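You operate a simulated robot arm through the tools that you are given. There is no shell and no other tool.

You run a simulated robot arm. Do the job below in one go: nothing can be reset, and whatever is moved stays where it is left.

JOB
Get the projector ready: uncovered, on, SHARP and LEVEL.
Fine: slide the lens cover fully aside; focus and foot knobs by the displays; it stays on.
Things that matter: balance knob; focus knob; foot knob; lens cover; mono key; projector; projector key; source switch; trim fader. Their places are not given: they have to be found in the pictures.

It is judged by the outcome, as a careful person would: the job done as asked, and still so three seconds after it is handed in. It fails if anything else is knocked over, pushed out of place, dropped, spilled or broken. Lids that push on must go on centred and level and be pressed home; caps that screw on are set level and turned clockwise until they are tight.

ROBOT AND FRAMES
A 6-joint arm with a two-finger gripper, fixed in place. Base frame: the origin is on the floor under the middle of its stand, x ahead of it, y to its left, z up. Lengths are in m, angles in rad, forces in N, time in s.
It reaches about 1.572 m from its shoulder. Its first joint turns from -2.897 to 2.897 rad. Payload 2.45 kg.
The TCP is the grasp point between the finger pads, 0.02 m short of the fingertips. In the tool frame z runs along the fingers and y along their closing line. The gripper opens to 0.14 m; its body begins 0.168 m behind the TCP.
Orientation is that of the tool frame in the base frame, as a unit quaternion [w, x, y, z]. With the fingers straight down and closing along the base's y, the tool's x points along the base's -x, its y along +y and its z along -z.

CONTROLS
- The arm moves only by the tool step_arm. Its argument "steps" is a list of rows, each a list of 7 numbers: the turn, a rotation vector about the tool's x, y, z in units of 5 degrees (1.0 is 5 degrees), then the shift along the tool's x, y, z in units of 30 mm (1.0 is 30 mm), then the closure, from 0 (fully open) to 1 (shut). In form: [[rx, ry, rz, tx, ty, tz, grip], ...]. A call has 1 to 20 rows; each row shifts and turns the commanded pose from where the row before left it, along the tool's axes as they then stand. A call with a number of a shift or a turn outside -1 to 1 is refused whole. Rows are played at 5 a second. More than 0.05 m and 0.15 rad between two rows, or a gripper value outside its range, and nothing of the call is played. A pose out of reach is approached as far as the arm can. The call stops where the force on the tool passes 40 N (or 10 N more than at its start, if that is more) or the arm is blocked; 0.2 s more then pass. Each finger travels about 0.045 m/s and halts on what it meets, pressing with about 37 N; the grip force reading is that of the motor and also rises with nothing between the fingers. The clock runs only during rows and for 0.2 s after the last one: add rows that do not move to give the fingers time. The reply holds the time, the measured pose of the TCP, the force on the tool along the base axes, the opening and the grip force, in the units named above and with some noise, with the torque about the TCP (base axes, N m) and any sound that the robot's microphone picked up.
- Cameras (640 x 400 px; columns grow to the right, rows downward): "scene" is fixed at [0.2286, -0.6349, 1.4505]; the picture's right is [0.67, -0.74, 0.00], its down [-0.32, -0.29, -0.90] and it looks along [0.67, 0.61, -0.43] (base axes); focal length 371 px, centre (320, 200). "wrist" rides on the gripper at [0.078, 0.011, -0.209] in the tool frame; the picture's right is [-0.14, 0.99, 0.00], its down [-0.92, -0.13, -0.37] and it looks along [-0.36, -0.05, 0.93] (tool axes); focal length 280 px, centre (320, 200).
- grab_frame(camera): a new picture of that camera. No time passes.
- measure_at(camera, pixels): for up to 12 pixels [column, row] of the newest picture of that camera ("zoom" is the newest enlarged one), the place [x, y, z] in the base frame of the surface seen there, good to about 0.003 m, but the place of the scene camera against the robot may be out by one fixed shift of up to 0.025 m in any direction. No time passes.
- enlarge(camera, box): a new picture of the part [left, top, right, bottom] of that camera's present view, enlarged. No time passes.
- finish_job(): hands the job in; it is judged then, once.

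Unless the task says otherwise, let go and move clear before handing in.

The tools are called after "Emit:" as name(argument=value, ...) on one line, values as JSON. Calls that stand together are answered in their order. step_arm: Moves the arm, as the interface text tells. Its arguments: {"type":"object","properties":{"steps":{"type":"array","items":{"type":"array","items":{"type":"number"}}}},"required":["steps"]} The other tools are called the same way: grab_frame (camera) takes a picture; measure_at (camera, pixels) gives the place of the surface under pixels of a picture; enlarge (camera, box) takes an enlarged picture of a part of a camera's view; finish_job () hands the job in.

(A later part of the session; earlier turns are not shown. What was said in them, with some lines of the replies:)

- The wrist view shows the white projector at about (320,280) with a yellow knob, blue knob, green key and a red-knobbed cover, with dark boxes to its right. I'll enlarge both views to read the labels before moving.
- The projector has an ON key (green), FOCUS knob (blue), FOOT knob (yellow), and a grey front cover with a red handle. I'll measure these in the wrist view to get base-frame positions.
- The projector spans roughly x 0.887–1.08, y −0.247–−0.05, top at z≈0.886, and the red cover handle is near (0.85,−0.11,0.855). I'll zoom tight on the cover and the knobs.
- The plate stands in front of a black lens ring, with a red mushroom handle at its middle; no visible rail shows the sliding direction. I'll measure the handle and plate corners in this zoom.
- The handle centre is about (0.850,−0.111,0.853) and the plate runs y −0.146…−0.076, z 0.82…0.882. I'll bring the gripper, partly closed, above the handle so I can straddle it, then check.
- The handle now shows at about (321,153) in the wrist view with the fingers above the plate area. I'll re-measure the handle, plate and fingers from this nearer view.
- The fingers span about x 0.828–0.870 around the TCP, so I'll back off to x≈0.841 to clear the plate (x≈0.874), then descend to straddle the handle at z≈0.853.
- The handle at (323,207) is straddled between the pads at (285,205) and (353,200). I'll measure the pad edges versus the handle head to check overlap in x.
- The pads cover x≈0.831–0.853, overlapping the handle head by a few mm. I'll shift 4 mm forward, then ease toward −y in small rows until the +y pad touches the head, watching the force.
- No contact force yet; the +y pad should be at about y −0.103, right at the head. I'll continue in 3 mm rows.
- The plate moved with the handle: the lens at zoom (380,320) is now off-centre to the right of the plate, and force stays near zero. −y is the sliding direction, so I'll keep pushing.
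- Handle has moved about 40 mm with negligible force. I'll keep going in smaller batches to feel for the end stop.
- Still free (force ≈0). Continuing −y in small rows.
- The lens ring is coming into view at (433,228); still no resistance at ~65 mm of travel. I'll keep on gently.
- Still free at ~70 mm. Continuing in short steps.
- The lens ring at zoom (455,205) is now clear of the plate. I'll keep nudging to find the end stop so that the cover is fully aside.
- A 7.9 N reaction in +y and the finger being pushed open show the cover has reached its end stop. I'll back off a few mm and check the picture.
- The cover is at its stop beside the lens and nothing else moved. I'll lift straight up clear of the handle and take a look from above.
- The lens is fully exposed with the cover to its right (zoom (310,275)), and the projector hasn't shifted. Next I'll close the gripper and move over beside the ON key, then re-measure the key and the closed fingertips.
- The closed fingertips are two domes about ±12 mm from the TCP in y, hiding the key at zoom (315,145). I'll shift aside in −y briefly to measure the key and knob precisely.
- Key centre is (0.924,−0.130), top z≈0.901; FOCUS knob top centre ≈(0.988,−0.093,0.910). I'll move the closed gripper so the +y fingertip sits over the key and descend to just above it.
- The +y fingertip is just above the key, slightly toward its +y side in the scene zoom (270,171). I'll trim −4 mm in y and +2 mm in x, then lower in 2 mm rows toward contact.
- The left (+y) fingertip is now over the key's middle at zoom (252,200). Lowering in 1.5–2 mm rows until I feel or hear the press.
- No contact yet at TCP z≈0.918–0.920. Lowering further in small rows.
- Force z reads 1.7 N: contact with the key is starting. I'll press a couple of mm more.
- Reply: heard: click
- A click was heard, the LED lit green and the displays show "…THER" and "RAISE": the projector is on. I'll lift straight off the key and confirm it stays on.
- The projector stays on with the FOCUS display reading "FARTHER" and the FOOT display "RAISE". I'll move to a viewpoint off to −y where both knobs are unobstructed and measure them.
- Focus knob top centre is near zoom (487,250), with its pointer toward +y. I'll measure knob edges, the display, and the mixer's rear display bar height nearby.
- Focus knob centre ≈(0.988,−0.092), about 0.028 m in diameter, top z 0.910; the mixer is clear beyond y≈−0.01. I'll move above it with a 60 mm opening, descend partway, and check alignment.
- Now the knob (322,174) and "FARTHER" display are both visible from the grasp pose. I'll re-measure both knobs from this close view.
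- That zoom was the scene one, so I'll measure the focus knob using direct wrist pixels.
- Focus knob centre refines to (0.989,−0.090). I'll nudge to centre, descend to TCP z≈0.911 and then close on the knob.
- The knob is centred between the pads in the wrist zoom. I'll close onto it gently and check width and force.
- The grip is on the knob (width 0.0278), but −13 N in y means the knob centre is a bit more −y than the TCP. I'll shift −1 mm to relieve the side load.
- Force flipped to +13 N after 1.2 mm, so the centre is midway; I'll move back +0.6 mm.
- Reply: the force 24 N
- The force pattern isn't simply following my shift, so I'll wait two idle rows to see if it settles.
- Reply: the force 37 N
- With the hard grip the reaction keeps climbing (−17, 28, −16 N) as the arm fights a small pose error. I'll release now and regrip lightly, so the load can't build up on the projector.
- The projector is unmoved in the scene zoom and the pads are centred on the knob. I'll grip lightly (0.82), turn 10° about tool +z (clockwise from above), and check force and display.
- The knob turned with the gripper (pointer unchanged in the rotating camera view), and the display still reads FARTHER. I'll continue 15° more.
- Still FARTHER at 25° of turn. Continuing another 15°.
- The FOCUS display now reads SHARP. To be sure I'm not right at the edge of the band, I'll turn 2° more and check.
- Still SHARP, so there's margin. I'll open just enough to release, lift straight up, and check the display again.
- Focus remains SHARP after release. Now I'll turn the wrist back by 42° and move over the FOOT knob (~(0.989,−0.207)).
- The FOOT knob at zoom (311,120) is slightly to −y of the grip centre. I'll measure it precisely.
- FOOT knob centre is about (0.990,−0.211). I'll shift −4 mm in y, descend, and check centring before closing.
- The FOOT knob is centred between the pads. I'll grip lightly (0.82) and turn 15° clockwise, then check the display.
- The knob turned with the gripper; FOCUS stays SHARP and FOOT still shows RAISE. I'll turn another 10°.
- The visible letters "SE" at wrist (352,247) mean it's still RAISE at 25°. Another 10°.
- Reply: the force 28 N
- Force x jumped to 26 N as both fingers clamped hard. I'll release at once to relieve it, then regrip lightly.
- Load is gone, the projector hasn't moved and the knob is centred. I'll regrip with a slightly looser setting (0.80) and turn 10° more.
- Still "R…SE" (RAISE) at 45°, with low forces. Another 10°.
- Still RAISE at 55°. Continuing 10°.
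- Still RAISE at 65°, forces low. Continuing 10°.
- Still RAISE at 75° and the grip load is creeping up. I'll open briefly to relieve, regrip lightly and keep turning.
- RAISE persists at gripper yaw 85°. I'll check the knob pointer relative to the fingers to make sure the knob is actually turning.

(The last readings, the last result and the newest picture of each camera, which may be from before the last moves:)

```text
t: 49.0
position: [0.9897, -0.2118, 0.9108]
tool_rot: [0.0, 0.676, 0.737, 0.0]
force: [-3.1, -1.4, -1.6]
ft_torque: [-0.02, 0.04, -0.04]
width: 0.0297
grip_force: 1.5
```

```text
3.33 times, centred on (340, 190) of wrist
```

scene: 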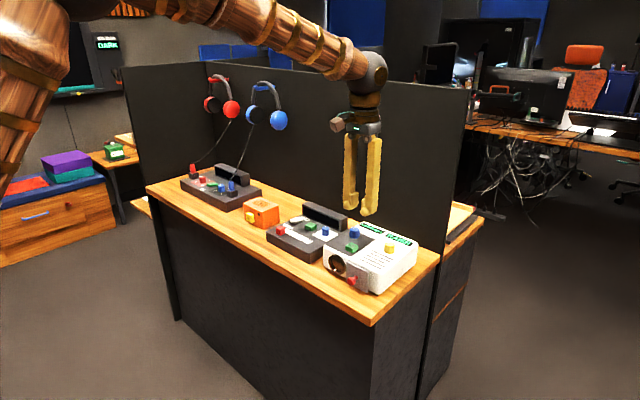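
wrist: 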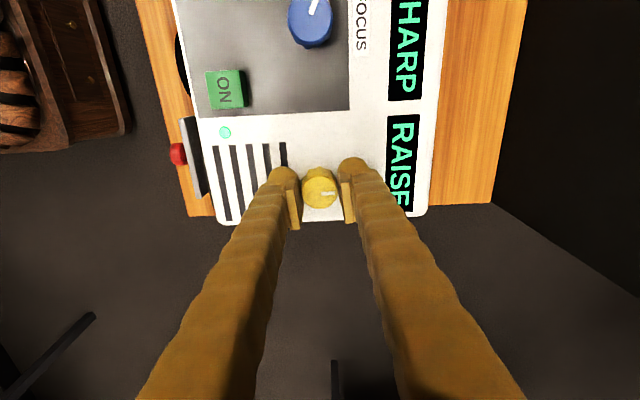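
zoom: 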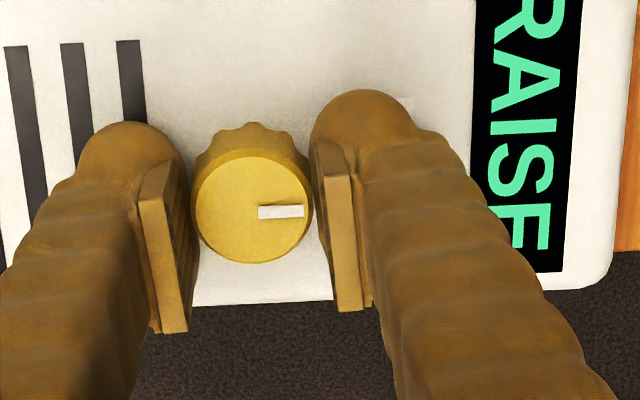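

The pointer still aligns with the gripper, so the knob is turning and now points toward the display. Continuing clockwise.

Emit:
step_arm(steps=[[0, 0, 1, 0, 0, 0, 0.805], [0, 0, 1, 0, 0, 0, 0.805]])

Emit:
grab_frame(camera="wrist")

```text
t: 49.6
position: [0.9905, -0.2115, 0.9101]
tool_rot: [0.0, 0.737, 0.675, 0.0]
force: [6.4, 1.1, -5.7]
ft_torque: [0.01, -0.08, 0.0]
width: 0.0287
grip_force: 36.8
```

```text
taken
```

wrist: 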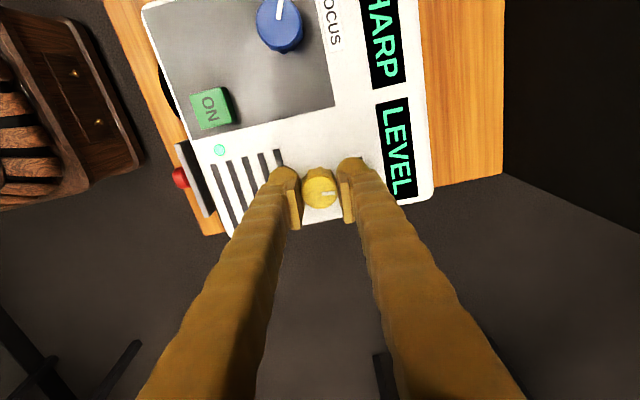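

The FOOT display now reads LEVEL. I'll turn 2° more to have margin from the band's edge and check.

Emit:
step_arm(steps=[[0, 0, 0.4, 0, 0, 0, 0.803]])

Emit:
grab_frame(camera="wrist")

```text
t: 50.0
position: [0.99, -0.2128, 0.911]
tool_rot: [0.0, 0.75, 0.662, 0.0]
force: [3.3, -2.7, -0.5]
ft_torque: [0.17, -0.03, 0.0]
width: 0.0286
grip_force: 45.0
```

```text
taken
```

wrist: 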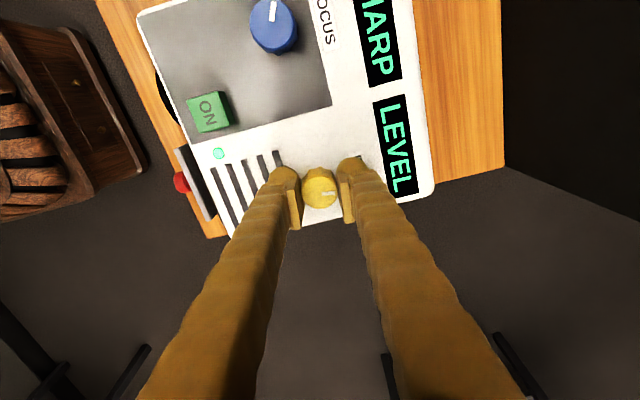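

Still LEVEL and SHARP. I'll release now and lift straight up, then recheck both displays.

Emit:
step_arm(steps=[[0, 0, 0, 0, 0, 0, 0.74], [0, 0, 0, 0, 0, 0, 0.7], [0, 0, 0, 0, 0, -0.5, 0.7], [0, 0, 0, 0, 0, -1, 0.7], [0, 0, 0, 0, 0, -1, 0.7], [0, 0, 0, 0, 0, -1, 0.7], [0, 0, 0, 0, 0, -1, 0.7], [0, 0, 0, 0, 0, 0, 0.7]])

Emit:
grab_frame(camera="wrist")

Emit:
enlarge(camera="scene", box=[310, 200, 430, 290])

Emit:
grab_frame(camera="scene")

```text
t: 51.8
position: [0.9912, -0.2137, 1.0457]
tool_rot: [0.0, 0.749, 0.663, 0.0]
force: [-0.3, 0.0, 0.7]
ft_torque: [-0.01, 0.01, 0.01]
width: 0.0422
grip_force: 0.1
```

```text
taken
```

wrist: 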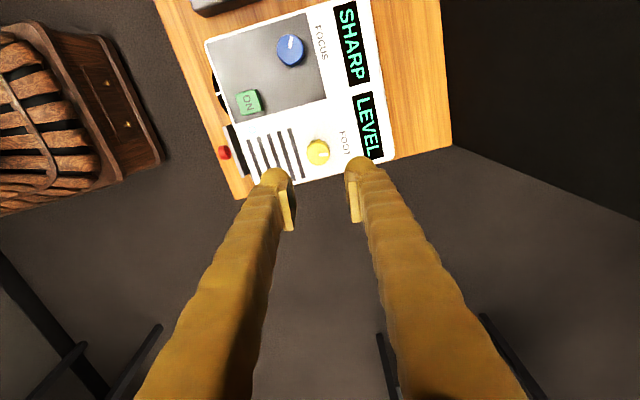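

```text
4.44 times, centred on (370, 245) of scene
```

zoom: 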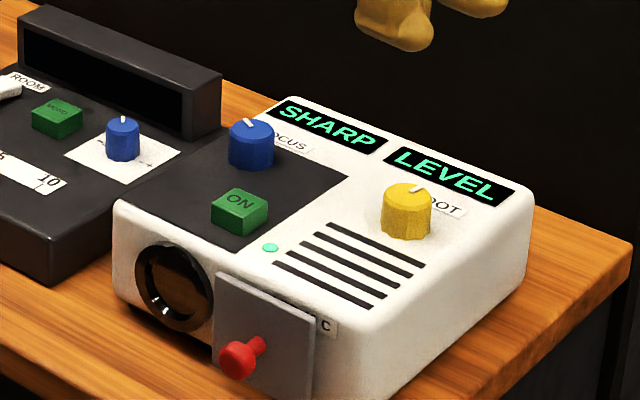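

```text
taken
```

scene: 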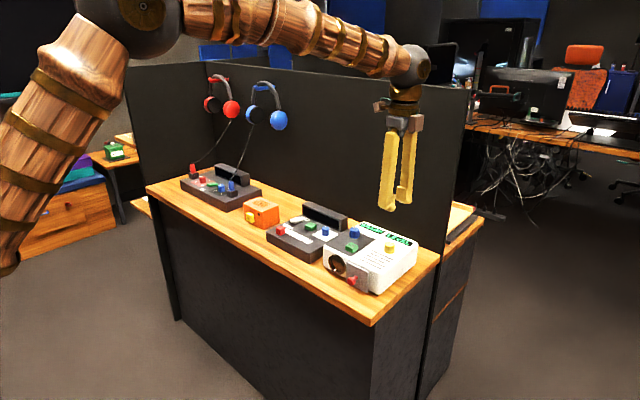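

Both displays read SHARP and LEVEL with the LED lit, the lens exposed, and everything else in place. I'll lift further clear, wait a few seconds, and check the cover's position once more.

Emit:
step_arm(steps=[[0, 0, -1, 0, 0, -1, 0.7], [0, 0, -1, 0, 0, -1, 0.7], [0, 0, -1, 0, 0, -1, 0.7], [0, 0, -1, 0, 0, 0, 0.7], [0, 0, -1, 0, 0, 0, 0.7], [0, 0, -1, 0, 0, 0, 0.7], [0, 0, -1, 0, 0, 0, 0.7], [0, 0, -1, 0, 0, 0, 0.7], [0, 0, -1, 0, 0, 0, 0.7], [0, 0, -1, 0, 0, 0, 0.7], [0, 0, -1, 0, 0, 0, 0.7], [0, 0, -1, 0, 0, 0, 0.7], [0, 0, -1, 0, 0, 0, 0.7], [0, 0, -1, 0, 0, 0, 0.7], [0, 0, -1, 0, 0, 0, 0.7], [0, 0, -1, 0, 0, 0, 0.7], [0, 0, -1, 0, 0, 0, 0.7], [0, 0, -1, 0, 0, 0, 0.7], [0, 0, -1, 0, 0, 0, 0.7], [0, 0, -0.4, 0, 0, 0, 0.7]])

Emit:
step_arm(steps=[[0, 0, 0, 1, 0, 0, 0.7], [0, 0, 0, 1, 0, 0, 0.7], [0, 0, 0, 1, 0, 0, 0.7], [0, 0, 0, 1, 0, 0, 0.7], [0, 0, 0, 1, 0, 0, 0.7], [0, 0, 0, 1, 0, 0, 0.7], [0, 0, 0, 1, 0, 0, 0.7], [0, 0, 0, 0, 0, 0, 0.7]])

Emit:
grab_frame(camera="wrist")

Emit:
grab_frame(camera="scene")

Emit:
enlarge(camera="scene", box=[310, 200, 430, 300])

```text
t: 56.0
position: [0.9893, -0.2108, 1.1362]
tool_rot: [0.0, -0.001, 1.0, 0.0]
force: [0.9, -0.3, 0.7]
ft_torque: [-0.06, 0.01, 0.01]
width: 0.0418
grip_force: 0.1
```

```text
t: 57.8
position: [0.7806, -0.2114, 1.1353]
tool_rot: [0.001, 0.0, 1.0, 0.001]
force: [0.5, 0.6, -0.9]
ft_torque: [-0.01, 0.02, -0.02]
width: 0.0421
grip_force: 0.1
```

```text
taken
```

wrist: 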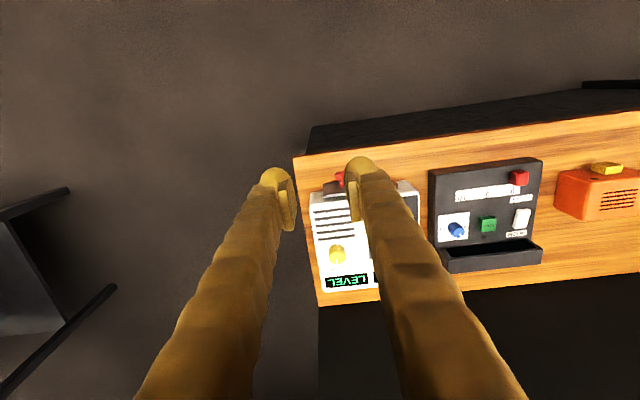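

```text
taken
```

scene: 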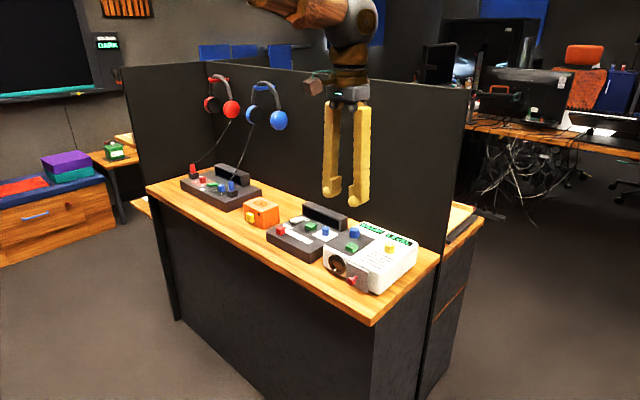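

```text
4.00 times, centred on (370, 250) of scene
```

zoom: 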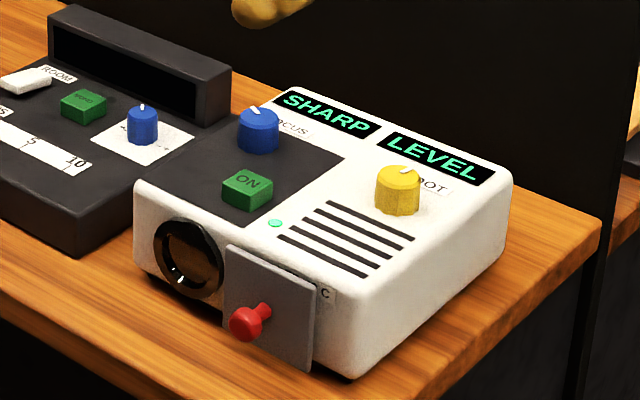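

After several seconds everything holds: the scene zoom shows SHARP, LEVEL, the LED lit at (275,223), and the lens clear with the cover parked at its stop. The mixer, orange box and other items are untouched and the gripper is clear, so I'm handing in.

Emit:
finish_job()

```text
The job is handed in.
```

The projector is ready: the lens is uncovered, it is on, and the displays read SHARP and LEVEL. I handed the job in, but no verdict has come back yet.

- **Lens cover:** I slid it sideways until it met its end stop. The lens is fully clear of it.
- **Power:** one press of the ON key gave a click and lit the green light. It stayed on after I let go.
- **Focus knob:** I turned it about 42° clockwise, from FARTHER to SHARP.
- **Foot knob:** I turned it about 97° clockwise, from RAISE to LEVEL.

I turned each knob 2° further to check it wasn't right at the edge of its range, and both displays held. Both still read the same about six seconds after I released the foot knob, with the arm clear.

Twice while I was gripping the knobs, the sideways force climbed to nearly 30 N, so I let go and gripped more lightly. The pictures show the projector did not shift, and the mixer and the orange box look untouched.
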